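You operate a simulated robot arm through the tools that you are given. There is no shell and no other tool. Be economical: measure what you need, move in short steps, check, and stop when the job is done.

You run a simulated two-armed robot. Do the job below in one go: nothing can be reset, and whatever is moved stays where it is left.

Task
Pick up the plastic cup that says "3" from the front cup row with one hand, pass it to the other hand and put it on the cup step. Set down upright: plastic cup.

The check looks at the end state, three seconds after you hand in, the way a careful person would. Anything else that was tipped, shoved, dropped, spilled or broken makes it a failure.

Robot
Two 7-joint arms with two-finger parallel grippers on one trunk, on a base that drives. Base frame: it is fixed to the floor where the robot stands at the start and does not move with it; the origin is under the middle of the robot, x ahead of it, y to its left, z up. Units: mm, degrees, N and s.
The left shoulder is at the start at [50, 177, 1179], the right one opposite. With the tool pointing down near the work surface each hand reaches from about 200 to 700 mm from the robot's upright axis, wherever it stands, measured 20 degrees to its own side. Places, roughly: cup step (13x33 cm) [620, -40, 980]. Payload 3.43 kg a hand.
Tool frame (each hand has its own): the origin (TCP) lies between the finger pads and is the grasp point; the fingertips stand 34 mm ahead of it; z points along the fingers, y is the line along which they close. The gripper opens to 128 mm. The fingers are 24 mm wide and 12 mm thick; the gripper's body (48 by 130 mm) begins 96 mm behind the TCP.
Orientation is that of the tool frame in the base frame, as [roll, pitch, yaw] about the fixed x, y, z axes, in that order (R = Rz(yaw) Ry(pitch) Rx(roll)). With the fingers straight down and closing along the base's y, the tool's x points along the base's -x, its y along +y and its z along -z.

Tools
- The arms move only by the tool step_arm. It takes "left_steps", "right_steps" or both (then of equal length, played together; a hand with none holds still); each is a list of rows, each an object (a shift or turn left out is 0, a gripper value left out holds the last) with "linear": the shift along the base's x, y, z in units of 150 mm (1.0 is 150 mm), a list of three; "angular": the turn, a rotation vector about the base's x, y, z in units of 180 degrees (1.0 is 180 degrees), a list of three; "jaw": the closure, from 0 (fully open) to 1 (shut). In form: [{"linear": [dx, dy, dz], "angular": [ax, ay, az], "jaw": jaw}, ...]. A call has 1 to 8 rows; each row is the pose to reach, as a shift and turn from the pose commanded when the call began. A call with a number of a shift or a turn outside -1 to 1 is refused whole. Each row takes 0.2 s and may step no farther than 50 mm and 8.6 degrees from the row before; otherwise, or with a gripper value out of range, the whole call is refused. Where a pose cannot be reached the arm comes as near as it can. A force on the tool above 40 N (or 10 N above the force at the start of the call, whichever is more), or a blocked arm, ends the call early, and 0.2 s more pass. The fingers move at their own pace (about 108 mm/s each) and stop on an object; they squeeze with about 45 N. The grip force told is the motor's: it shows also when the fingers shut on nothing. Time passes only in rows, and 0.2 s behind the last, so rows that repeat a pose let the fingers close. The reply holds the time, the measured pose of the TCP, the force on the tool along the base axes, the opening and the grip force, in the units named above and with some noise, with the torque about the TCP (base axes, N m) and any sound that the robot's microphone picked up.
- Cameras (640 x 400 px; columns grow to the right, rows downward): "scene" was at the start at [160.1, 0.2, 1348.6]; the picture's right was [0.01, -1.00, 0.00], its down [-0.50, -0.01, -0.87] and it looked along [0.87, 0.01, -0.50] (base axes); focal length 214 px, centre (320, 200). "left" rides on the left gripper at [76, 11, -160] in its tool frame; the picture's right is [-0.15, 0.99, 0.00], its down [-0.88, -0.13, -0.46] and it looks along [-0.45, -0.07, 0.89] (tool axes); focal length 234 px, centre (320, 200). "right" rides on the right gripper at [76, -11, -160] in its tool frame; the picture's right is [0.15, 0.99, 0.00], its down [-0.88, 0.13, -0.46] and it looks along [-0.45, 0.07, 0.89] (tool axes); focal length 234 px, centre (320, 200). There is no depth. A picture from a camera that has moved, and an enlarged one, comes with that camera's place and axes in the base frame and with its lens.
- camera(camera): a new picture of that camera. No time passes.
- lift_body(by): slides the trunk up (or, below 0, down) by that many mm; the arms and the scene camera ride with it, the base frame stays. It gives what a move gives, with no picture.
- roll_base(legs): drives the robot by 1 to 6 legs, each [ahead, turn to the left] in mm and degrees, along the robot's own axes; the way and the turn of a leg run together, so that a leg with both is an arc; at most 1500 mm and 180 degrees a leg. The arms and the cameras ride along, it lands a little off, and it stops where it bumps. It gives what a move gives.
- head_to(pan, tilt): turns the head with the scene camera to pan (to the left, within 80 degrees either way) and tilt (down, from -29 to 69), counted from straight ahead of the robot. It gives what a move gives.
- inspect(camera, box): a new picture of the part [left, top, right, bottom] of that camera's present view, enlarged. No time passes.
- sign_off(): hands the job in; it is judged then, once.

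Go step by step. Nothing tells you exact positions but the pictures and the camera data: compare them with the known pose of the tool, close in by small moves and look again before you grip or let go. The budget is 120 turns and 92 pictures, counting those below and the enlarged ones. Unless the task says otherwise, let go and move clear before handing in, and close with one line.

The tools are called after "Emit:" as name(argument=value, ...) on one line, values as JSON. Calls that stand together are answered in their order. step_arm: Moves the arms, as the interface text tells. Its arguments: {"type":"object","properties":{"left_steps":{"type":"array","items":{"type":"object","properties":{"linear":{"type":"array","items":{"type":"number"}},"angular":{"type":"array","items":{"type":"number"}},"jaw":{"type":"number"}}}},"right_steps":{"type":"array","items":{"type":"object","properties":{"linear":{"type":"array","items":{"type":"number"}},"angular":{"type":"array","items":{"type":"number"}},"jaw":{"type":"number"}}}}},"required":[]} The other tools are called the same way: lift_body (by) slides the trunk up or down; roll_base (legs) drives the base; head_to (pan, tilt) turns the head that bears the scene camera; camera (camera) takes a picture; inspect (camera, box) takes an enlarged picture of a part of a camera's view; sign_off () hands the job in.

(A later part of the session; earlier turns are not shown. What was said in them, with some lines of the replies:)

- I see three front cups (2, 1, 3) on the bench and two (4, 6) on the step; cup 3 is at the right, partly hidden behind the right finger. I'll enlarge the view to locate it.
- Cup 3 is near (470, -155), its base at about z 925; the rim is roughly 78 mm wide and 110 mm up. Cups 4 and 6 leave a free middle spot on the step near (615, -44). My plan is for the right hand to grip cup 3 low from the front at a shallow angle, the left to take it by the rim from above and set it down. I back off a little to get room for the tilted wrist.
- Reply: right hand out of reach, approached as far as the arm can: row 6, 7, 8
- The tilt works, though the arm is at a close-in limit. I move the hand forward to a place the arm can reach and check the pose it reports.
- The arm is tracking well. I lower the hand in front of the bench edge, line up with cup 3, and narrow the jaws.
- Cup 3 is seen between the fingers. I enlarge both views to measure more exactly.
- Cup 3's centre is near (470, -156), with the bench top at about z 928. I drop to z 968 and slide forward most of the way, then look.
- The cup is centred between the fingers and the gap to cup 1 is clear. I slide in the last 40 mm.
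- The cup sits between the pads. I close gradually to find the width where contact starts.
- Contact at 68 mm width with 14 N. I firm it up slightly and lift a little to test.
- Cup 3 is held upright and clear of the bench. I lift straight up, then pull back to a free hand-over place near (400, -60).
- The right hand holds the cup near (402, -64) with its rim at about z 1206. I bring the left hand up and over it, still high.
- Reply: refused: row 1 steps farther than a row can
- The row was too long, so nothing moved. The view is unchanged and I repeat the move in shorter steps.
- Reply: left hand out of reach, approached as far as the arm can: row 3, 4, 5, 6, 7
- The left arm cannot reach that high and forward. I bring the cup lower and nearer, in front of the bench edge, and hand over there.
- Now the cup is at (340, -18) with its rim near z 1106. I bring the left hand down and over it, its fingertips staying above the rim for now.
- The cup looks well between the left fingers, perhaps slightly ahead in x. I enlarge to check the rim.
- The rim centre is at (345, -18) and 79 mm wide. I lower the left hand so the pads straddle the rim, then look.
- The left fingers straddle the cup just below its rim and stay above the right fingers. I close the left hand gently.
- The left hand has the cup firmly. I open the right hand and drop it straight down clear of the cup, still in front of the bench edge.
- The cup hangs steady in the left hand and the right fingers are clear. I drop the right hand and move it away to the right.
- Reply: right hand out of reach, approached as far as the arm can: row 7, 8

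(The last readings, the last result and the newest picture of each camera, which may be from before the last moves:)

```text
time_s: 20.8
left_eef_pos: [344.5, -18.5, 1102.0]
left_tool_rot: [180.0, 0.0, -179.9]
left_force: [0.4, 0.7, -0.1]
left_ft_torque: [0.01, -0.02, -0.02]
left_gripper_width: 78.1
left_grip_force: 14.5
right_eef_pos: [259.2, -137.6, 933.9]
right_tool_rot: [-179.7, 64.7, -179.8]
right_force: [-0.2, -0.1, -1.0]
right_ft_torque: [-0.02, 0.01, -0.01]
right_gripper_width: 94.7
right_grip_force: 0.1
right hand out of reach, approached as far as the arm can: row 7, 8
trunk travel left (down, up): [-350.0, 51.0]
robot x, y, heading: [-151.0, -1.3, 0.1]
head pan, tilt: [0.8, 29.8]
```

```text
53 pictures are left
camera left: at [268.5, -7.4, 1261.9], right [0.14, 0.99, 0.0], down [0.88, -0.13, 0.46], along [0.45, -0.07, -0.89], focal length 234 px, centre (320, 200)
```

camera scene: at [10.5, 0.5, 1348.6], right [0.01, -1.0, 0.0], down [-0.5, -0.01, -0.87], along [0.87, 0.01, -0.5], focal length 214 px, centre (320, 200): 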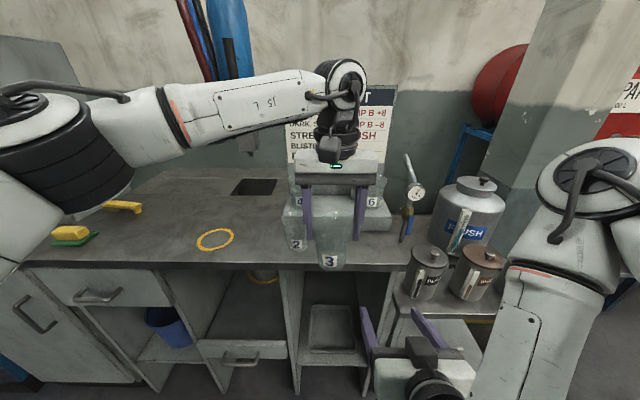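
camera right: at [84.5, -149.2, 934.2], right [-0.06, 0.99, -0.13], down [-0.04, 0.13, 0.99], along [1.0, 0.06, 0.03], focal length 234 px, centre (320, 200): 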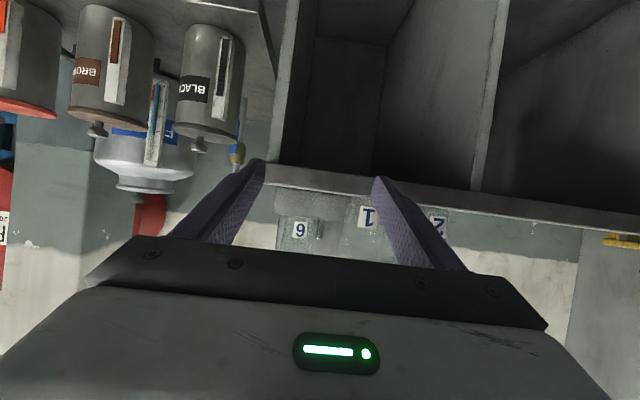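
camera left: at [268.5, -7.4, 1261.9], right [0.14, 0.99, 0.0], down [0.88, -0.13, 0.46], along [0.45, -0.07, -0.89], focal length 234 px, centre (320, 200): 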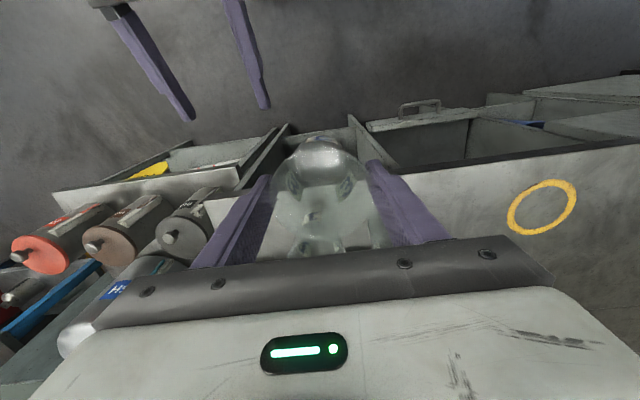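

The cup is held upright by the left hand alone. Before driving forward I turn the right hand back to pointing down and take it out of the way.

Emit:
step_arm(right_steps=[{"linear": [0, -0.04, 0], "angular": [0, 0.045, 0]}, {"linear": [0, -0.08, 0], "angular": [0, 0.09, 0]}, {"linear": [0, -0.12, 0], "angular": [0, 0.135, 0]}, {"linear": [-0.05, -0.16, 0], "angular": [0, 0.18, 0]}, {"linear": [-0.1, -0.2, 0], "angular": [0, 0.225, 0]}, {"linear": [-0.15, -0.25, 0], "angular": [0, 0.27, 0]}, {"linear": [-0.2, -0.3, 0], "angular": [0, 0.315, 0]}, {"linear": [-0.25, -0.35, 0], "angular": [0, 0.36, 0]}])

Emit:
step_arm(right_steps=[{"linear": [0, -0.05, 0.3]}, {"linear": [0, -0.05, 0.6]}, {"linear": [0, -0.05, 0.9]}, {"linear": [0, -0.05, 1.0]}, {"linear": [0, -0.05, 1.0]}])

Emit:
camera(camera="scene")

```text
time_s: 22.6
left_eef_pos: [344.8, -19.0, 1101.7]
left_tool_rot: [179.9, 0.0, -180.0]
left_force: [0.6, 0.3, 0.2]
left_ft_torque: [-0.01, -0.02, 0.0]
left_gripper_width: 78.0
left_grip_force: 14.1
right_eef_pos: [225.1, -190.4, 934.2]
right_tool_rot: [179.9, -0.1, -179.9]
right_force: [-0.2, 0.7, 0.5]
right_ft_torque: [-0.02, -0.02, 0.02]
right_gripper_width: 94.9
right_grip_force: 0.1
right hand out of reach, approached as far as the arm can: row 1, 2
trunk travel left (down, up): [-350.0, 51.0]
robot x, y, heading: [-147.7, -1.6, 0.4]
head pan, tilt: [0.8, 29.8]
```

```text
time_s: 23.8
left_eef_pos: [344.1, -17.7, 1102.6]
left_tool_rot: [-179.9, 0.0, -179.9]
left_force: [0.0, 0.9, 0.2]
left_ft_torque: [-0.02, -0.03, -0.05]
left_gripper_width: 77.5
left_grip_force: 13.9
right_eef_pos: [224.3, -198.0, 1083.7]
right_tool_rot: [-180.0, 0.1, -179.8]
right_force: [0.3, 0.2, 0.2]
right_ft_torque: [0.01, 0.0, -0.02]
right_gripper_width: 94.5
right_grip_force: 0.1
trunk travel left (down, up): [-350.0, 51.0]
robot x, y, heading: [-150.4, 0.9, 0.1]
head pan, tilt: [0.8, 29.8]
```

```text
52 pictures are left
camera scene: at [10.5, 0.3, 1348.6], right [0.01, -1.0, 0.0], down [-0.5, -0.01, -0.87], along [0.87, 0.01, -0.5], focal length 214 px, centre (320, 200)
```

scene: 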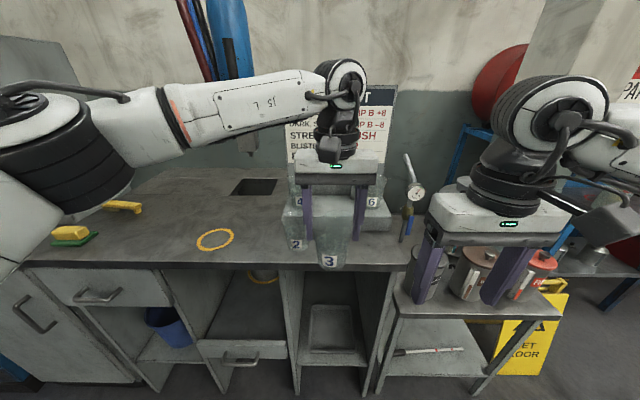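

The right hand is upright and clear. I raise both hands so the cup's base passes above all the other cups before driving forward.

Emit:
step_arm(left_steps=[{"linear": [0, 0, 0.25]}, {"linear": [0, 0, 0.5]}, {"linear": [0, 0, 0.75]}, {"linear": [0, 0, 0.87]}, {"linear": [0, 0, 0.87]}], right_steps=[{"linear": [-0.1, 0, 0.2]}, {"linear": [-0.2, 0, 0.4]}, {"linear": [-0.3, 0, 0.55]}, {"linear": [-0.3, 0, 0.6]}, {"linear": [-0.3, 0, 0.6]}])

Emit:
camera(camera="left")

```text
time_s: 25.0
left_eef_pos: [344.5, -18.8, 1233.1]
left_tool_rot: [180.0, 0.0, -179.9]
left_force: [0.8, -0.1, 0.6]
left_ft_torque: [-0.03, -0.03, 0.02]
left_gripper_width: 77.8
left_grip_force: 13.8
right_eef_pos: [180.4, -197.7, 1173.5]
right_tool_rot: [179.9, -0.1, -179.9]
right_force: [0.3, 0.4, -0.8]
right_ft_torque: [-0.02, 0.01, 0.01]
right_gripper_width: 94.8
right_grip_force: 0.1
trunk travel left (down, up): [-350.0, 51.0]
robot x, y, heading: [-146.4, 1.3, -0.1]
head pan, tilt: [0.8, 29.8]
```

```text
51 pictures are left
camera left: at [268.1, -7.6, 1392.9], right [0.15, 0.99, 0.0], down [0.88, -0.13, 0.46], along [0.45, -0.07, -0.89], focal length 234 px, centre (320, 200)
```

left: 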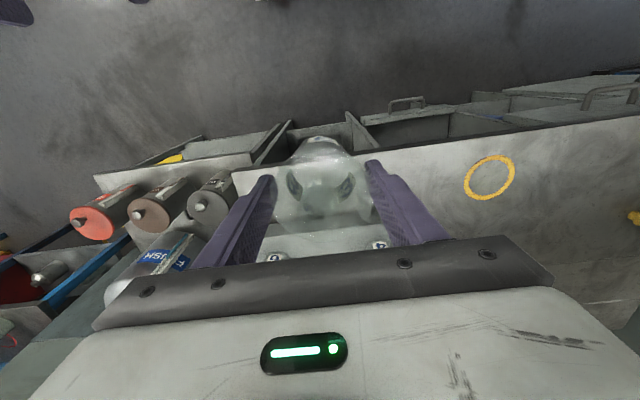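

The cup base is now at about z 1130, above everything. I drive forward to the starting place.

Emit:
roll_base(legs=[[148, 0]])

Emit:
camera(camera="scene")

Emit:
camera(camera="left")

```text
time_s: 26.3
left_eef_pos: [489.9, -19.3, 1232.7]
left_tool_rot: [-180.0, 0.1, -180.0]
left_force: [0.3, -0.4, -0.4]
left_ft_torque: [-0.02, 0.02, 0.01]
left_gripper_width: 77.5
left_grip_force: 14.0
right_eef_pos: [326.8, -197.3, 1174.2]
right_tool_rot: [-180.0, 0.0, -180.0]
right_force: [0.4, -0.4, 0.1]
right_ft_torque: [0.0, 0.02, -0.02]
right_gripper_width: 94.5
right_grip_force: 0.0
trunk travel left (down, up): [-350.0, 51.0]
robot x, y, heading: [1.0, 0.9, -0.1]
head pan, tilt: [0.8, 29.8]
```

```text
50 pictures are left
camera scene: at [158.8, 0.2, 1348.4], right [0.01, -1.0, 0.0], down [-0.5, -0.01, -0.87], along [0.87, 0.01, -0.5], focal length 214 px, centre (320, 200)
```

scene: 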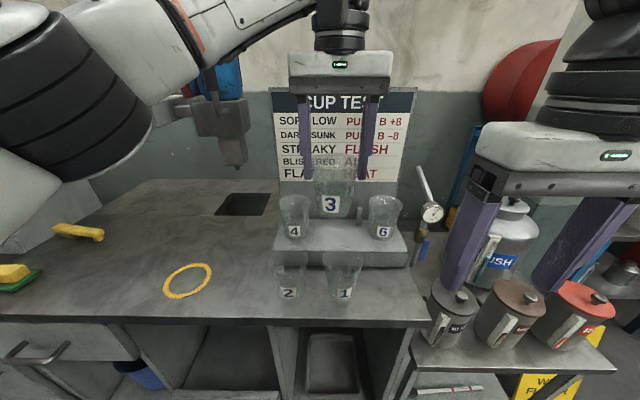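

```text
49 pictures are left
camera left: at [416.5, -7.9, 1392.4], right [0.15, 0.99, 0.0], down [0.88, -0.13, 0.46], along [0.45, -0.07, -0.89], focal length 234 px, centre (320, 200)
```

left: 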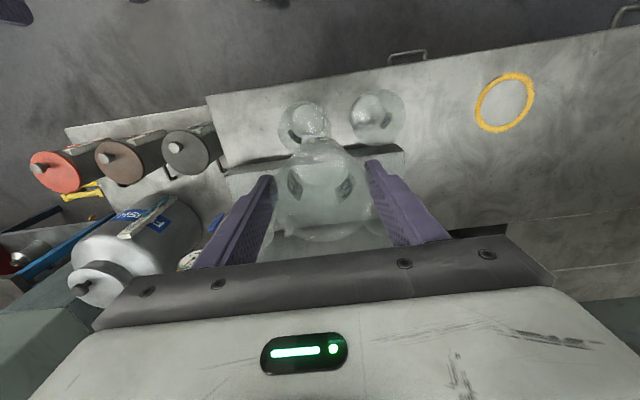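

The cup is now just in front of the step and well above it. I enlarge the scene to fix the positions of cups 4 and 6 and the step edges.

Emit:
inspect(camera="scene", box=[260, 160, 420, 300])

```text
2.86 times, centred on (340, 230) of scene
camera zoom: at [158.8, 0.2, 1348.4], right [0.01, -1.0, 0.0], down [-0.5, -0.01, -0.87], along [0.87, 0.01, -0.5], focal length 613 px, centre (263, 114)
```

zoom: 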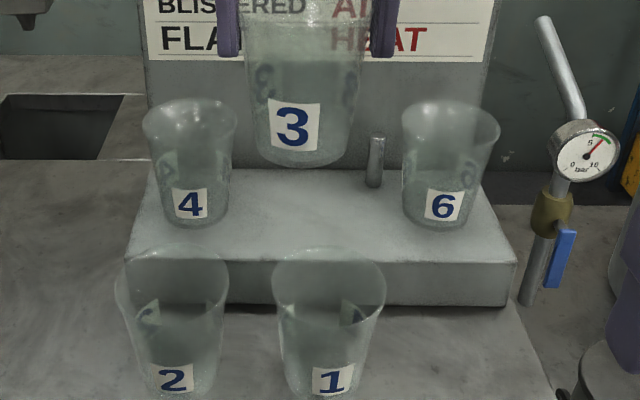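

Cups 4 and 6 stand at about y 73 and y -156, x 612, so the middle spot is (612, -41). I move over it, descending a little.

Emit:
step_arm(left_steps=[{"linear": [0.2, -0.05, -0.1]}, {"linear": [0.4, -0.1, -0.2]}, {"linear": [0.6, -0.147, -0.3]}, {"linear": [0.8, -0.147, -0.35]}, {"linear": [0.82, -0.147, -0.35]}, {"linear": [0.82, -0.147, -0.35]}])

Emit:
inspect(camera="scene", box=[260, 120, 420, 260])

Emit:
camera(camera="left")

```text
time_s: 27.9
left_eef_pos: [570.4, 18.9, 1178.2]
left_tool_rot: [-178.2, 0.1, -177.1]
left_force: [0.0, 0.7, 0.2]
left_ft_torque: [-0.02, 0.01, 0.01]
left_gripper_width: 77.4
left_grip_force: 13.6
left hand out of reach, approached as far as the arm can: row 2, 3, 4, 5, 6
right_eef_pos: [327.7, -196.3, 1174.1]
right_tool_rot: [179.9, 0.0, -180.0]
right_force: [-0.3, 0.0, -0.3]
right_ft_torque: [-0.04, -0.01, -0.03]
right_gripper_width: 94.5
right_grip_force: 0.0
trunk travel left (down, up): [-350.0, 51.0]
robot x, y, heading: [-0.4, -2.1, 0.4]
head pan, tilt: [0.8, 29.8]
stopped in row 6 (left hand): the arm was blocked; the commanded pose is now the measured one
```

```text
2.86 times, centred on (340, 190) of scene
camera zoom: at [158.2, 0.6, 1348.5], right [0.01, -1.0, 0.0], down [-0.5, -0.01, -0.87], along [0.87, 0.01, -0.5], focal length 613 px, centre (263, 229)
```

zoom: 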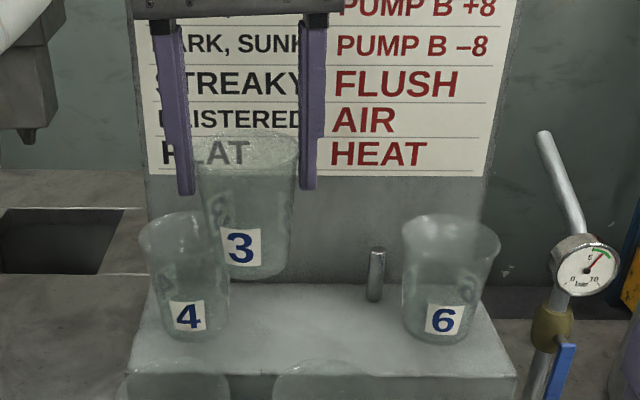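

```text
46 pictures are left
camera left: at [493.2, 31.7, 1338.5], right [0.1, 0.99, -0.03], down [0.88, -0.07, 0.46], along [0.46, -0.07, -0.89], focal length 234 px, centre (320, 200)
```

left: 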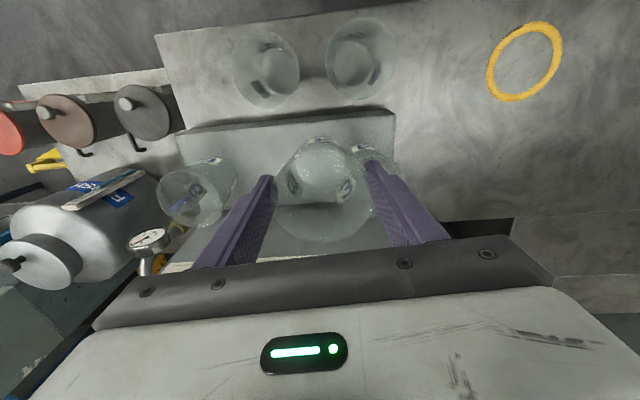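

The arm reached its limit and drifted toward cup 4, though the force reads nothing. I back the hand straight out in -x before solving the reach.

Emit:
step_arm(left_steps=[{"linear": [-0.15, -0.03, 0]}, {"linear": [-0.35, -0.08, 0.05]}, {"linear": [-0.53, -0.2, 0.1]}, {"linear": [-0.53, -0.2, 0.1]}])

Emit:
inspect(camera="scene", box=[260, 160, 420, 300])

Emit:
head_to(pan=0, tilt=69)

Emit:
camera(camera="scene")

```text
time_s: 29.1
left_eef_pos: [559.4, 30.1, 1212.4]
left_tool_rot: [-175.8, -0.7, -172.0]
left_force: [0.0, 1.3, 0.1]
left_ft_torque: [0.0, -0.01, 0.01]
left_gripper_width: 76.6
left_grip_force: 14.8
left hand out of reach, approached as far as the arm can: row 1, 2, 3, 4
right_eef_pos: [327.0, -196.9, 1173.1]
right_tool_rot: [-179.9, 0.0, -180.0]
right_force: [0.7, 0.7, 0.0]
right_ft_torque: [-0.05, 0.01, 0.01]
right_gripper_width: 95.0
right_grip_force: 0.0
trunk travel left (down, up): [-350.0, 51.0]
robot x, y, heading: [-4.5, -1.8, -0.1]
head pan, tilt: [0.8, 29.8]
stopped in row 4 (left hand): the arm was blocked; the commanded pose is now the measured one
```

```text
2.86 times, centred on (340, 230) of scene
camera zoom: at [158.1, 0.6, 1348.5], right [0.01, -1.0, 0.0], down [-0.5, -0.01, -0.87], along [0.87, 0.01, -0.5], focal length 613 px, centre (263, 114)
```

zoom: 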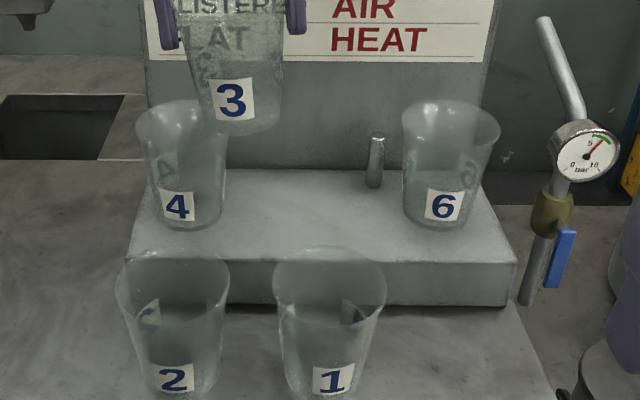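

```text
time_s: 30.2
left_eef_pos: [558.8, 29.3, 1213.0]
left_tool_rot: [-175.7, -0.7, -172.0]
left_force: [-0.9, -0.3, -0.7]
left_ft_torque: [0.01, 0.01, -0.06]
left_gripper_width: 76.9
left_grip_force: 14.1
right_eef_pos: [326.2, -198.4, 1172.7]
right_tool_rot: [179.9, -0.1, -180.0]
right_force: [0.1, 0.0, 0.2]
right_ft_torque: [0.0, 0.0, -0.01]
right_gripper_width: 94.6
right_grip_force: 0.0
trunk travel left (down, up): [-350.0, 51.0]
robot x, y, heading: [-1.2, 2.1, -0.1]
head pan, tilt: [0.0, 68.8]
```

```text
44 pictures are left
camera scene: at [123.4, -0.9, 1296.9], right [0.0, -1.0, 0.0], down [-0.93, 0.0, -0.36], along [0.36, 0.0, -0.93], focal length 214 px, centre (320, 200)
```

scene: 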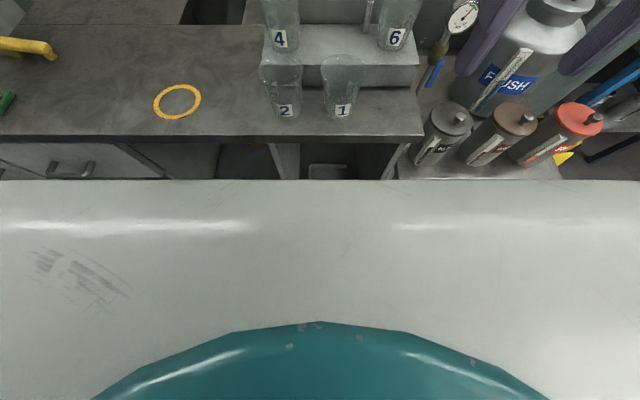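

Cup 3 is now above cup 4's rim height, but cup 4 looks to have been nudged a few mm, and the arm moves oddly. I look at what limits the left arm before moving again.

Emit:
head_to(pan=35, tilt=10)

Emit:
camera(camera="scene")

Emit:
camera(camera="right")

Emit:
camera(camera="left")

```text
time_s: 31.5
left_eef_pos: [559.5, 28.2, 1214.3]
left_tool_rot: [-175.6, -0.6, -172.1]
left_force: [0.1, -0.2, -1.3]
left_ft_torque: [0.0, -0.01, -0.01]
left_gripper_width: 76.9
left_grip_force: 13.7
right_eef_pos: [326.9, -198.3, 1173.8]
right_tool_rot: [-180.0, 0.1, 180.0]
right_force: [-0.3, -0.2, -0.2]
right_ft_torque: [-0.03, -0.01, -0.03]
right_gripper_width: 94.6
right_grip_force: 0.1
trunk travel left (down, up): [-350.0, 51.0]
robot x, y, heading: [-3.7, -0.1, 0.0]
head pan, tilt: [35.0, 10.0]
```

```text
43 pictures are left
camera scene: at [143.6, 52.4, 1380.6], right [0.57, -0.82, 0.0], down [-0.14, -0.1, -0.98], along [0.81, 0.56, -0.17], focal length 214 px, centre (320, 200)
```

scene: 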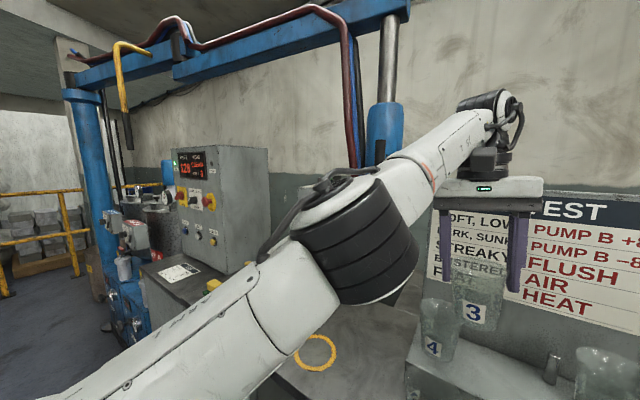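

```text
42 pictures are left
camera right: at [251.8, -209.0, 1333.8], right [-0.15, 0.99, 0.0], down [0.88, 0.13, 0.46], along [0.45, 0.07, -0.89], focal length 234 px, centre (320, 200)
```

right: 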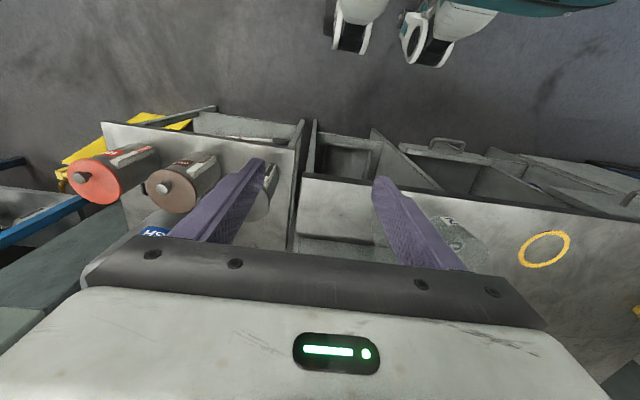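

```text
41 pictures are left
camera left: at [483.3, 41.8, 1372.9], right [0.01, 1.0, -0.08], down [0.89, 0.03, 0.45], along [0.46, -0.07, -0.89], focal length 234 px, centre (320, 200)
```

left: 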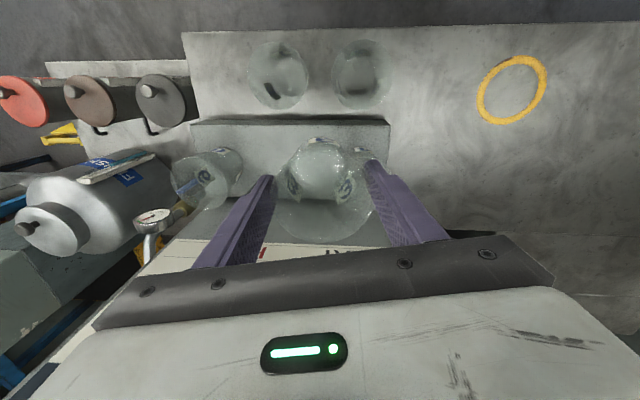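

The left arm is nearly straight, which explains the bad tracking. I back the whole robot off so the arm can recover in free space, with the cup still above all the rims.

Emit:
roll_base(legs=[[-150, 0]])

Emit:
head_to(pan=0.8, tilt=29.8)

Emit:
step_arm(left_steps=[{"linear": [-0.2, 0, 0]}, {"linear": [-0.4, 0, 0]}, {"linear": [-0.6, 0, 0]}, {"linear": [-0.6, 0, 0]}])

Emit:
camera(camera="scene")

```text
time_s: 32.8
left_eef_pos: [409.5, 28.7, 1213.8]
left_tool_rot: [-175.7, -0.7, -172.1]
left_force: [-0.2, -0.4, -1.0]
left_ft_torque: [-0.02, -0.01, 0.0]
left_gripper_width: 76.7
left_grip_force: 13.9
right_eef_pos: [175.7, -197.8, 1172.8]
right_tool_rot: [179.9, 0.1, 179.9]
right_force: [-0.3, -0.6, -0.1]
right_ft_torque: [-0.01, 0.0, 0.01]
right_gripper_width: 94.5
right_grip_force: 0.0
trunk travel left (down, up): [-350.0, 51.0]
robot x, y, heading: [-148.6, 1.4, 0.1]
head pan, tilt: [35.0, 10.0]
```

```text
time_s: 33.8
left_eef_pos: [411.4, 29.5, 1213.9]
left_tool_rot: [-175.6, -0.7, -172.1]
left_force: [0.0, 0.3, 0.6]
left_ft_torque: [0.0, -0.01, 0.0]
left_gripper_width: 76.7
left_grip_force: 13.8
right_eef_pos: [177.3, -196.6, 1173.8]
right_tool_rot: [-180.0, 0.0, -180.0]
right_force: [0.3, -0.7, 0.4]
right_ft_torque: [0.01, -0.02, -0.02]
right_gripper_width: 94.9
right_grip_force: 0.0
trunk travel left (down, up): [-350.0, 51.0]
robot x, y, heading: [-153.3, -2.0, 0.1]
head pan, tilt: [0.8, 29.8]
```

```text
time_s: 34.8
left_eef_pos: [318.3, 26.4, 1213.2]
left_tool_rot: [-175.8, -0.6, -172.2]
left_force: [-0.1, -0.3, 0.3]
left_ft_torque: [0.03, -0.04, 0.02]
left_gripper_width: 76.6
left_grip_force: 13.9
left hand out of reach, approached as far as the arm can: row 1, 2
right_eef_pos: [175.8, -201.4, 1173.1]
right_tool_rot: [179.8, 0.1, 180.0]
right_force: [0.0, -0.4, -0.8]
right_ft_torque: [0.09, -0.03, 0.01]
right_gripper_width: 94.4
right_grip_force: 0.1
trunk travel left (down, up): [-350.0, 51.0]
robot x, y, heading: [-154.0, -0.6, -0.3]
head pan, tilt: [0.8, 29.8]
```

```text
40 pictures are left
camera scene: at [7.0, -3.2, 1348.9], right [0.01, -1.0, 0.0], down [-0.5, 0.0, -0.87], along [0.87, 0.01, -0.5], focal length 214 px, centre (320, 200)
```

scene: 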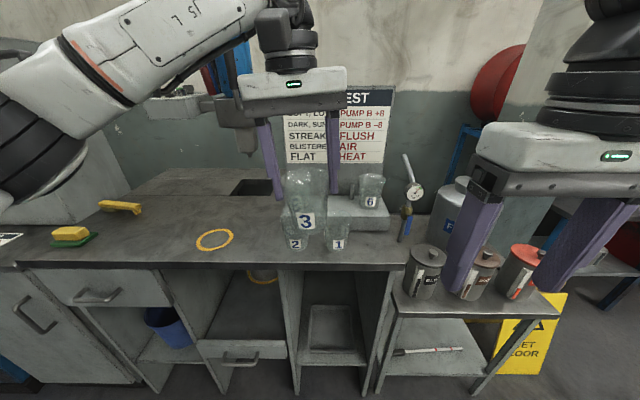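

The arm works normally again with the cup secure. I raise the trunk for better reach, level the hand, and centre it on the y of the target spot.

Emit:
lift_body(by=50)

Emit:
step_arm(left_steps=[{"linear": [-0.1, -0.1, -0.1], "angular": [0.012, -0.0015, -0.022]}, {"linear": [-0.187, -0.22, -0.25], "angular": [0.0233, -0.003, -0.0433]}, {"linear": [-0.187, -0.35, -0.4], "angular": [0.0233, -0.003, -0.0433]}, {"linear": [-0.187, -0.44, -0.487], "angular": [0.0233, -0.003, -0.0433]}, {"linear": [-0.187, -0.44, -0.487], "angular": [0.0233, -0.003, -0.0433]}])

Emit:
camera(camera="scene")

```text
time_s: 35.8
left_eef_pos: [320.9, 29.5, 1261.6]
left_tool_rot: [-175.7, -0.5, -172.2]
left_force: [0.2, -0.6, -0.2]
left_ft_torque: [-0.01, -0.01, 0.01]
left_gripper_width: 76.3
left_grip_force: 14.0
right_eef_pos: [177.4, -197.5, 1224.0]
right_tool_rot: [-180.0, 0.0, -179.9]
right_force: [0.5, -0.1, -0.3]
right_ft_torque: [0.0, 0.01, 0.02]
right_gripper_width: 94.8
right_grip_force: 0.1
trunk travel left (down, up): [-400.0, 1.0]
robot x, y, heading: [-151.8, 1.7, 0.2]
head pan, tilt: [0.8, 29.8]
```

```text
time_s: 37.0
left_eef_pos: [292.5, -36.8, 1189.8]
left_tool_rot: [-179.8, 0.2, -179.9]
left_force: [0.4, 0.2, -0.8]
left_ft_torque: [0.03, 0.01, 0.0]
left_gripper_width: 76.1
left_grip_force: 14.3
right_eef_pos: [177.2, -198.1, 1223.2]
right_tool_rot: [-180.0, 0.1, 180.0]
right_force: [-0.6, 0.5, 0.5]
right_ft_torque: [0.04, 0.01, -0.01]
right_gripper_width: 94.6
right_grip_force: 0.1
trunk travel left (down, up): [-400.0, 1.0]
robot x, y, heading: [-153.9, 0.5, 0.1]
head pan, tilt: [0.8, 29.8]
```

```text
39 pictures are left
camera scene: at [8.3, 0.5, 1398.6], right [0.01, -1.0, 0.0], down [-0.5, -0.01, -0.87], along [0.87, 0.01, -0.5], focal length 214 px, centre (320, 200)
```

scene: 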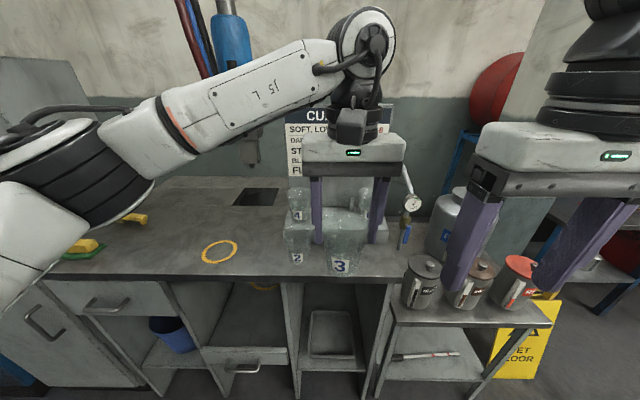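

The grip width has crept down to 76 mm, so I check how the cup sits in the fingers.

Emit:
inspect(camera="scene", box=[280, 140, 420, 290])

Emit:
inspect(camera="left", box=[180, 80, 460, 280])

```text
2.67 times, centred on (350, 215) of scene
camera zoom: at [8.3, 0.5, 1398.6], right [0.01, -1.0, 0.0], down [-0.5, -0.01, -0.87], along [0.87, 0.01, -0.5], focal length 572 px, centre (240, 160)
```

zoom: 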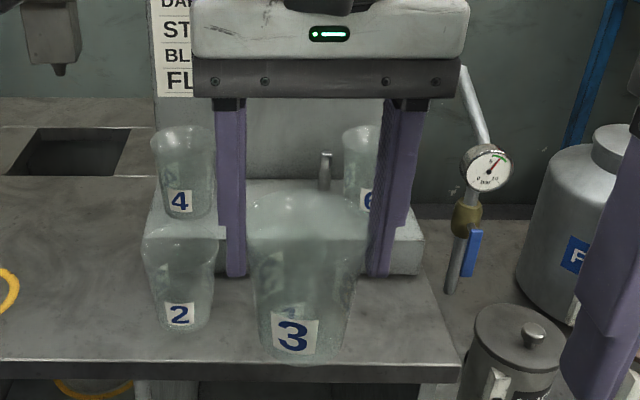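

```text
2.00 times, centred on (320, 180) of left
camera zoom: at [215.6, -25.2, 1348.8], right [0.15, 0.99, 0.0], down [0.88, -0.13, 0.46], along [0.45, -0.07, -0.89], focal length 468 px, centre (320, 240)
```

zoom: 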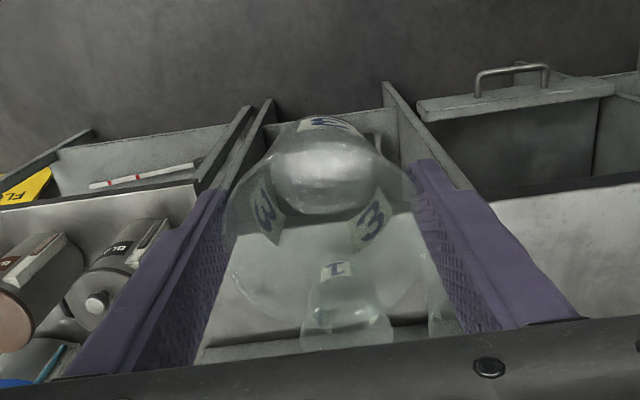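

The cup hasn't slipped: its base is still about 103 mm below the TCP. I drive forward so the arm can work well inside its reach.

Emit:
roll_base(legs=[[220, 0]])

Emit:
camera(camera="scene")

Emit:
camera(camera="left")

```text
time_s: 38.6
left_eef_pos: [511.8, -36.6, 1189.4]
left_tool_rot: [-179.8, 0.2, -179.9]
left_force: [-0.7, 0.8, 0.0]
left_ft_torque: [0.02, -0.01, -0.01]
left_gripper_width: 76.2
left_grip_force: 13.8
right_eef_pos: [396.6, -197.1, 1223.6]
right_tool_rot: [-179.9, -0.1, 179.9]
right_force: [-0.7, -0.6, -0.7]
right_ft_torque: [0.01, 0.04, 0.0]
right_gripper_width: 94.7
right_grip_force: 0.1
trunk travel left (down, up): [-400.0, 1.0]
robot x, y, heading: [66.1, -3.4, 0.2]
head pan, tilt: [0.8, 29.8]
```

```text
36 pictures are left
camera scene: at [228.8, 0.3, 1398.5], right [0.01, -1.0, 0.0], down [-0.5, -0.01, -0.87], along [0.87, 0.01, -0.5], focal length 214 px, centre (320, 200)
```

scene: 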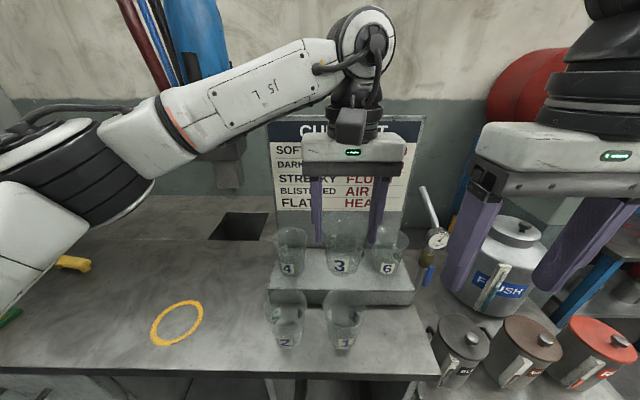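

```text
35 pictures are left
camera left: at [436.1, -25.0, 1348.9], right [0.15, 0.99, 0.0], down [0.88, -0.13, 0.46], along [0.45, -0.07, -0.89], focal length 234 px, centre (320, 200)
```

left: 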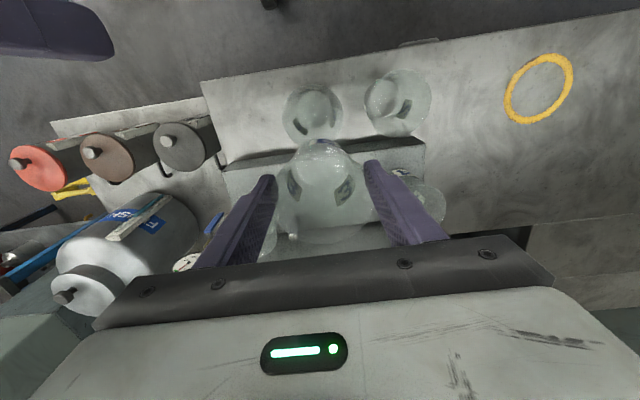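

I enlarge the scene to measure the gap between cups 4 and 6 before moving in.

Emit:
inspect(camera="scene", box=[260, 210, 420, 350])

```text
2.86 times, centred on (340, 280) of scene
camera zoom: at [228.8, 0.3, 1398.5], right [0.01, -1.0, 0.0], down [-0.5, -0.01, -0.87], along [0.87, 0.01, -0.5], focal length 613 px, centre (263, -29)
```

zoom: 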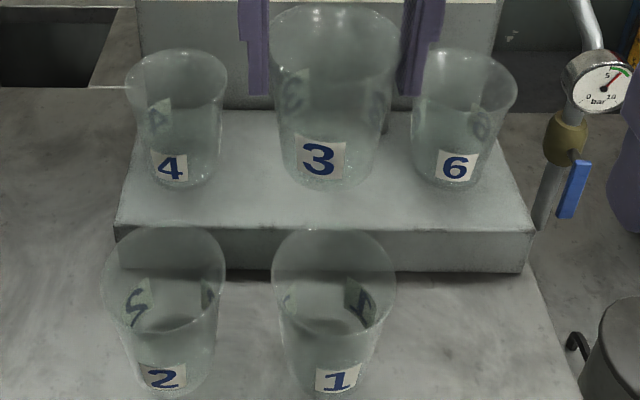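

Cups 4 and 6 stand at about y 76 and y -160, so the middle is y -42. I move in stages, watching reach.

Emit:
step_arm(left_steps=[{"linear": [0.15, -0.03, -0.03]}, {"linear": [0.3, -0.036, -0.06]}, {"linear": [0.3, -0.036, -0.06]}])

```text
time_s: 39.4
left_eef_pos: [557.1, -42.4, 1180.2]
left_tool_rot: [-179.8, 0.2, -179.8]
left_force: [0.6, -0.3, -0.5]
left_ft_torque: [-0.03, 0.0, 0.03]
left_gripper_width: 76.3
left_grip_force: 14.5
right_eef_pos: [396.6, -197.7, 1223.2]
right_tool_rot: [-180.0, 0.0, 179.9]
right_force: [-0.8, -1.0, 0.3]
right_ft_torque: [-0.01, -0.02, 0.0]
right_gripper_width: 94.7
right_grip_force: 0.1
trunk travel left (down, up): [-400.0, 1.0]
robot x, y, heading: [70.3, -1.0, 0.1]
head pan, tilt: [0.8, 29.8]
```

Tracking is exact. I continue to x 610 and lower partway.

Emit:
step_arm(left_steps=[{"linear": [0.1, 0, -0.05]}, {"linear": [0.2, 0, -0.1]}, {"linear": [0.2, 0, -0.1]}])

Emit:
step_arm(left_steps=[{"linear": [0.08, 0, -0.05]}, {"linear": [0.15, 0, -0.1]}, {"linear": [0.15, 0, -0.1]}])

Emit:
camera(camera="left")

Emit:
inspect(camera="scene", box=[260, 190, 420, 330])

```text
time_s: 40.2
left_eef_pos: [585.7, -41.7, 1163.9]
left_tool_rot: [-179.7, 0.3, -180.0]
left_force: [0.9, 0.4, 0.3]
left_ft_torque: [-0.01, 0.02, 0.01]
left_gripper_width: 76.2
left_grip_force: 14.3
right_eef_pos: [396.0, -197.0, 1223.1]
right_tool_rot: [180.0, 0.1, 179.9]
right_force: [0.2, 0.8, 0.0]
right_ft_torque: [0.02, 0.01, 0.02]
right_gripper_width: 94.5
right_grip_force: 0.1
trunk travel left (down, up): [-400.0, 1.0]
robot x, y, heading: [66.9, -1.4, 0.0]
head pan, tilt: [0.8, 29.8]
```

```text
time_s: 41.0
left_eef_pos: [608.0, -40.9, 1149.6]
left_tool_rot: [-179.8, 0.2, -179.8]
left_force: [-0.4, 0.1, -0.5]
left_ft_torque: [0.0, 0.02, -0.01]
left_gripper_width: 75.8
left_grip_force: 14.3
right_eef_pos: [396.8, -197.8, 1223.3]
right_tool_rot: [-180.0, 0.0, 179.9]
right_force: [-0.4, 0.1, 0.7]
right_ft_torque: [0.02, -0.01, 0.06]
right_gripper_width: 94.5
right_grip_force: 0.0
trunk travel left (down, up): [-400.0, 1.0]
robot x, y, heading: [73.6, -0.5, 0.1]
head pan, tilt: [0.8, 29.8]
```

```text
33 pictures are left
camera left: at [532.9, -30.4, 1309.6], right [0.15, 0.99, 0.0], down [0.88, -0.13, 0.46], along [0.45, -0.07, -0.89], focal length 234 px, centre (320, 200)
```

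left: 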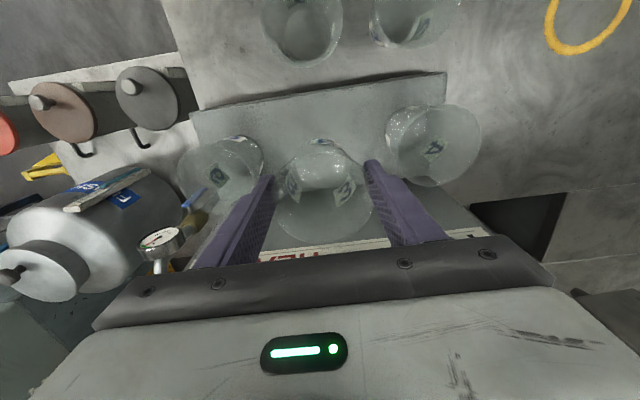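

```text
2.86 times, centred on (340, 260) of scene
camera zoom: at [228.0, 0.4, 1398.6], right [0.01, -1.0, 0.0], down [-0.5, -0.01, -0.87], along [0.87, 0.01, -0.5], focal length 613 px, centre (263, 29)
```

zoom: 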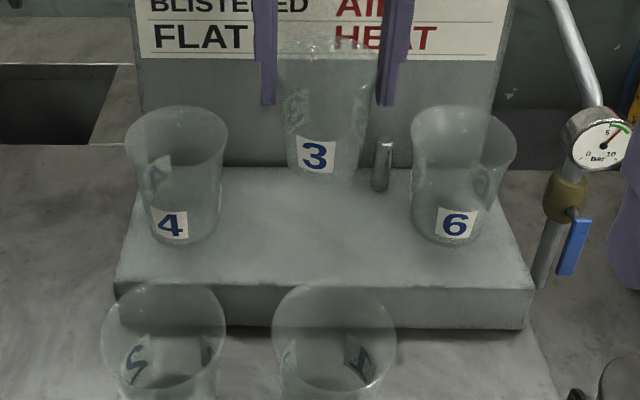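

Cup 3 is well centred above the free spot. I lower it to about 15 mm above the step.

Emit:
step_arm(left_steps=[{"linear": [0.01, 0, -0.12]}, {"linear": [0.01, 0, -0.24]}, {"linear": [0.01, 0, -0.33]}, {"linear": [0.01, 0, -0.33]}])

Emit:
inspect(camera="scene", box=[260, 190, 420, 330])

Emit:
camera(camera="left")

```text
time_s: 42.0
left_eef_pos: [610.3, -40.7, 1101.9]
left_tool_rot: [-179.8, 0.2, -179.8]
left_force: [-0.1, 0.6, -0.6]
left_ft_torque: [0.02, 0.01, 0.01]
left_gripper_width: 75.6
left_grip_force: 14.4
right_eef_pos: [396.0, -197.0, 1224.8]
right_tool_rot: [179.9, 0.0, 179.9]
right_force: [-0.2, -1.0, -0.3]
right_ft_torque: [0.0, -0.01, 0.0]
right_gripper_width: 94.6
right_grip_force: 0.0
trunk travel left (down, up): [-400.0, 1.0]
robot x, y, heading: [69.0, -2.1, -0.1]
head pan, tilt: [0.8, 29.8]
```

```text
2.86 times, centred on (340, 260) of scene
camera zoom: at [228.0, 0.3, 1398.6], right [0.01, -1.0, 0.0], down [-0.5, -0.01, -0.87], along [0.87, 0.01, -0.5], focal length 613 px, centre (263, 29)
```

zoom: 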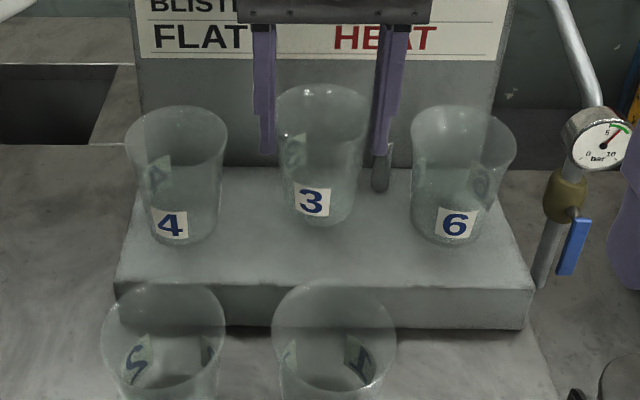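

```text
30 pictures are left
camera left: at [534.3, -29.8, 1260.5], right [0.15, 0.99, 0.0], down [0.88, -0.13, 0.46], along [0.45, -0.07, -0.89], focal length 234 px, centre (320, 200)
```

left: 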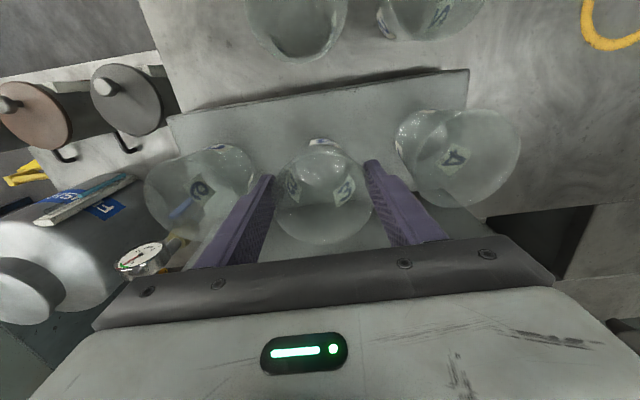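

About 20 mm remains. I lower most of that, then in small steps, watching the force for contact.

Emit:
step_arm(left_steps=[{"linear": [0, 0, -0.05]}, {"linear": [0, 0, -0.09]}, {"linear": [0, 0, -0.09]}])

Emit:
inspect(camera="scene", box=[280, 210, 400, 300])

```text
time_s: 42.8
left_eef_pos: [610.0, -43.3, 1087.6]
left_tool_rot: [-179.8, 0.2, -179.9]
left_force: [0.4, -0.6, -0.7]
left_ft_torque: [0.02, 0.03, -0.02]
left_gripper_width: 75.5
left_grip_force: 14.3
right_eef_pos: [395.6, -198.2, 1223.9]
right_tool_rot: [180.0, 0.0, -180.0]
right_force: [-0.8, -0.5, 0.5]
right_ft_torque: [0.0, 0.01, -0.01]
right_gripper_width: 94.5
right_grip_force: 0.1
trunk travel left (down, up): [-400.0, 1.0]
robot x, y, heading: [66.8, 2.8, 0.1]
head pan, tilt: [0.8, 29.8]
```

```text
4.44 times, centred on (340, 255) of scene
camera zoom: at [228.1, 0.3, 1398.6], right [0.01, -1.0, 0.0], down [-0.5, -0.01, -0.87], along [0.87, 0.01, -0.5], focal length 953 px, centre (231, -44)
```

zoom: 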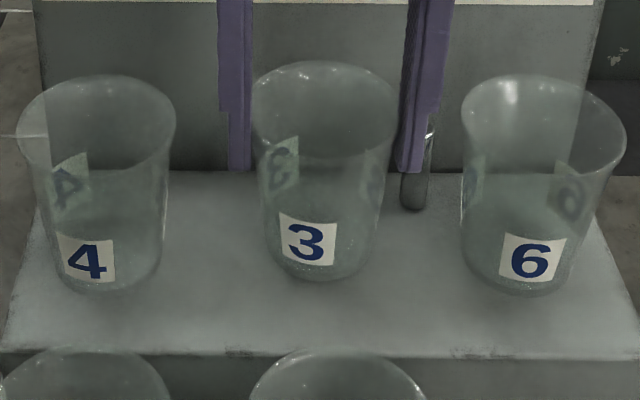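

About 8 mm is left. I lower slowly to contact.

Emit:
step_arm(left_steps=[{"linear": [0, 0, -0.015]}, {"linear": [0, 0, -0.03]}, {"linear": [0, 0, -0.04]}, {"linear": [0, 0, -0.04]}])

Emit:
step_arm(left_steps=[{"linear": [0, 0, -0.007]}, {"linear": [0, 0, -0.013]}, {"linear": [0, 0, -0.013]}])

Emit:
inspect(camera="scene", box=[280, 210, 400, 300])

```text
time_s: 43.8
left_eef_pos: [610.2, -43.1, 1083.7]
left_tool_rot: [-179.6, 0.4, -180.0]
left_force: [0.6, -2.9, 12.5]
left_ft_torque: [-0.12, -0.04, 0.02]
left_gripper_width: 75.4
left_grip_force: 13.7
right_eef_pos: [395.6, -197.7, 1224.2]
right_tool_rot: [179.9, 0.1, 180.0]
right_force: [0.4, 0.8, 0.5]
right_ft_torque: [0.04, -0.03, -0.01]
right_gripper_width: 94.5
right_grip_force: 0.2
trunk travel left (down, up): [-400.0, 1.0]
robot x, y, heading: [69.7, 3.2, 0.2]
head pan, tilt: [0.8, 29.8]
```

```text
time_s: 44.6
left_eef_pos: [609.3, -42.5, 1080.5]
left_tool_rot: [-179.8, 0.4, -179.9]
left_force: [-1.1, -2.0, 12.7]
left_ft_torque: [-0.07, -0.06, -0.02]
left_gripper_width: 75.3
left_grip_force: 14.0
right_eef_pos: [396.2, -197.1, 1224.7]
right_tool_rot: [180.0, 0.1, 179.9]
right_force: [-0.7, 0.0, -0.9]
right_ft_torque: [0.0, 0.01, 0.03]
right_gripper_width: 94.5
right_grip_force: 0.0
trunk travel left (down, up): [-400.0, 1.0]
robot x, y, heading: [66.8, -3.5, 0.0]
head pan, tilt: [0.8, 29.8]
```

```text
4.44 times, centred on (340, 255) of scene
camera zoom: at [226.8, 0.0, 1398.8], right [0.01, -1.0, 0.0], down [-0.5, -0.01, -0.87], along [0.87, 0.01, -0.5], focal length 953 px, centre (231, -44)
```

zoom: 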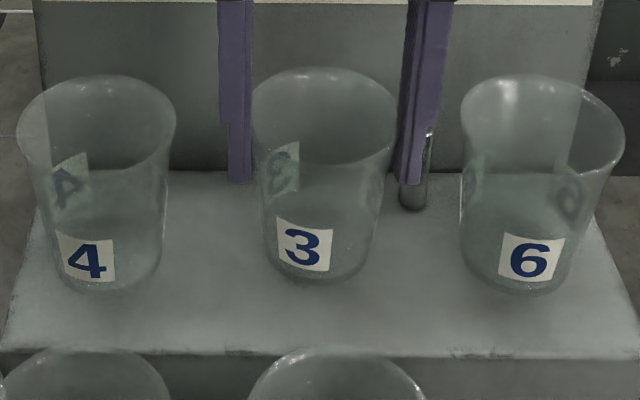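

The cup stands on the step (12 N of contact). I open the fingers gradually, only as far as needed.

Emit:
step_arm(left_steps=[{"jaw": 0.39}, {"jaw": 0.36}, {"jaw": 0.32}, {"jaw": 0.28}, {"jaw": 0.28}])

Emit:
inspect(camera="scene", box=[280, 210, 400, 300])

Emit:
camera(camera="left")

```text
time_s: 45.8
left_eef_pos: [609.8, -42.0, 1079.6]
left_tool_rot: [-179.8, 0.2, -179.9]
left_force: [0.9, 1.2, -0.6]
left_ft_torque: [-0.05, -0.03, -0.02]
left_gripper_width: 92.5
left_grip_force: 0.1
right_eef_pos: [396.8, -197.7, 1223.1]
right_tool_rot: [-180.0, 0.1, 180.0]
right_force: [-0.9, -0.2, 0.7]
right_ft_torque: [0.02, 0.01, -0.04]
right_gripper_width: 94.8
right_grip_force: 0.2
trunk travel left (down, up): [-400.0, 1.0]
robot x, y, heading: [66.2, -0.8, 0.2]
head pan, tilt: [0.8, 29.8]
```

```text
4.44 times, centred on (340, 255) of scene
camera zoom: at [228.1, 0.3, 1398.6], right [0.01, -1.0, 0.0], down [-0.5, -0.01, -0.87], along [0.87, 0.01, -0.5], focal length 953 px, centre (231, -44)
```

zoom: 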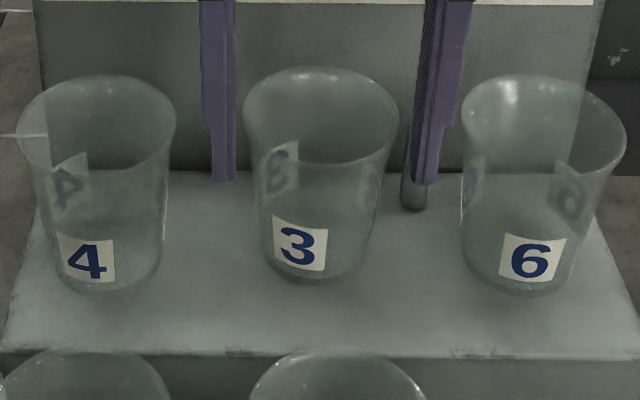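

```text
26 pictures are left
camera left: at [534.1, -30.3, 1239.3], right [0.15, 0.99, 0.0], down [0.88, -0.13, 0.46], along [0.45, -0.07, -0.89], focal length 234 px, centre (320, 200)
```

left: 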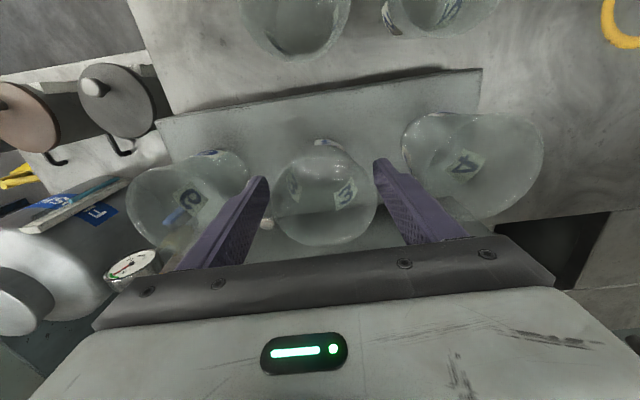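

Cup 3 stands free and upright; the left finger is a bit closer, so I centre the hand by 2 mm, rise straight up, and then draw back.

Emit:
step_arm(left_steps=[{"linear": [0, 0.015, 0.02]}, {"linear": [0, 0.015, 0.15]}, {"linear": [0, 0.015, 0.3]}, {"linear": [0, 0.015, 0.45]}, {"linear": [0, 0.015, 0.52]}, {"linear": [0, 0.015, 0.52]}])

Emit:
inspect(camera="scene", box=[260, 190, 420, 330])

```text
time_s: 47.2
left_eef_pos: [609.8, -40.2, 1157.8]
left_tool_rot: [-179.9, 0.2, -180.0]
left_force: [0.2, -0.8, -0.6]
left_ft_torque: [0.03, -0.04, -0.01]
left_gripper_width: 92.2
left_grip_force: 0.0
right_eef_pos: [396.8, -196.6, 1222.8]
right_tool_rot: [-180.0, 0.0, -180.0]
right_force: [0.2, -0.6, 0.3]
right_ft_torque: [0.01, 0.01, -0.02]
right_gripper_width: 94.7
right_grip_force: 0.1
trunk travel left (down, up): [-400.0, 1.0]
robot x, y, heading: [66.9, 2.0, -0.1]
head pan, tilt: [0.8, 29.8]
```

```text
2.86 times, centred on (340, 260) of scene
camera zoom: at [228.1, 0.3, 1398.6], right [0.01, -1.0, 0.0], down [-0.5, -0.01, -0.87], along [0.87, 0.01, -0.5], focal length 613 px, centre (263, 29)
```

zoom: 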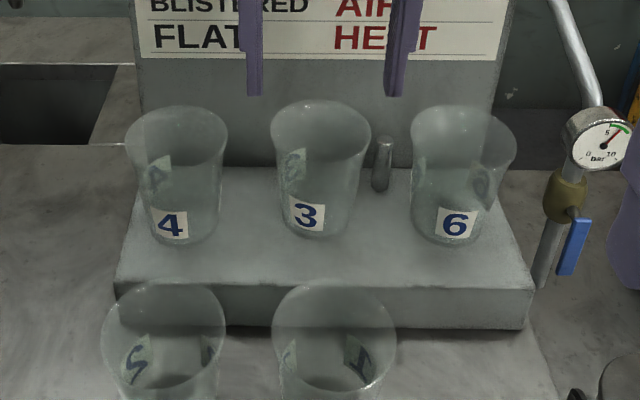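

Cup 3 stands upright between cups 4 and 6, all undisturbed. Fingertips are above the rims, so I drive straight back to move clear and take a last look.

Emit:
roll_base(legs=[[-250, 0]])

Emit:
camera(camera="scene")

Emit:
inspect(camera="scene", box=[270, 160, 430, 300])

```text
time_s: 49.1
left_eef_pos: [360.3, -38.1, 1158.1]
left_tool_rot: [-179.8, 0.1, -179.8]
left_force: [-0.4, -0.5, 0.1]
left_ft_torque: [0.0, -0.02, -0.02]
left_gripper_width: 92.3
left_grip_force: 0.1
right_eef_pos: [147.8, -196.5, 1224.2]
right_tool_rot: [180.0, 0.0, -179.8]
right_force: [-0.2, -0.3, 0.2]
right_ft_torque: [-0.01, -0.03, 0.02]
right_gripper_width: 94.7
right_grip_force: 0.1
trunk travel left (down, up): [-400.0, 1.0]
robot x, y, heading: [-176.7, 2.1, 0.1]
head pan, tilt: [0.8, 29.8]
```

```text
24 pictures are left
camera scene: at [-21.7, 0.4, 1398.7], right [0.02, -1.0, 0.0], down [-0.5, -0.01, -0.87], along [0.87, 0.01, -0.5], focal length 214 px, centre (320, 200)
```

scene: 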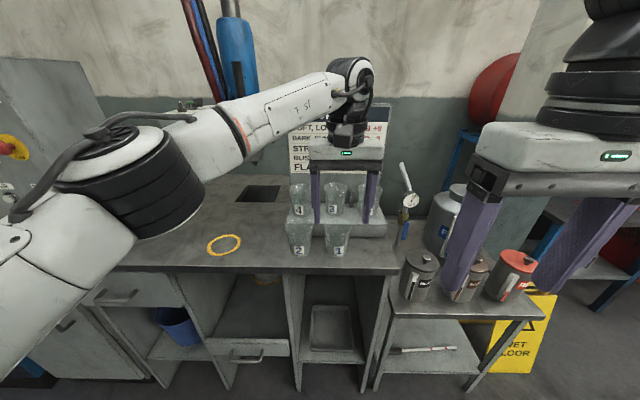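

```text
2.86 times, centred on (350, 230) of scene
camera zoom: at [-21.7, 0.4, 1398.7], right [0.02, -1.0, 0.0], down [-0.5, -0.01, -0.87], along [0.87, 0.01, -0.5], focal length 613 px, centre (234, 114)
```

zoom: 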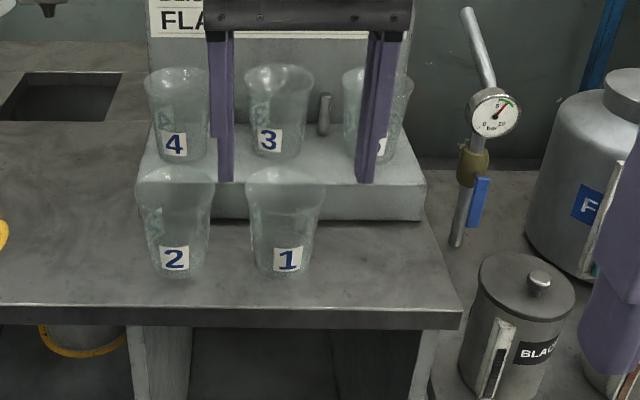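

All five cups are upright: cup 3 is on the step between 4 and 6, and both hands are clear. I hand in.

Emit:
sign_off()

```text
The job is handed in.
```

Cup 3 was picked up with the right hand, passed to the left, and set upright on the step between cups 4 and 6. On the way, the arm hit its reach limit and probably nudged cup 4 by about 5 mm; cup 4 stayed upright, I did not move it back, and no other cups appear to have moved.
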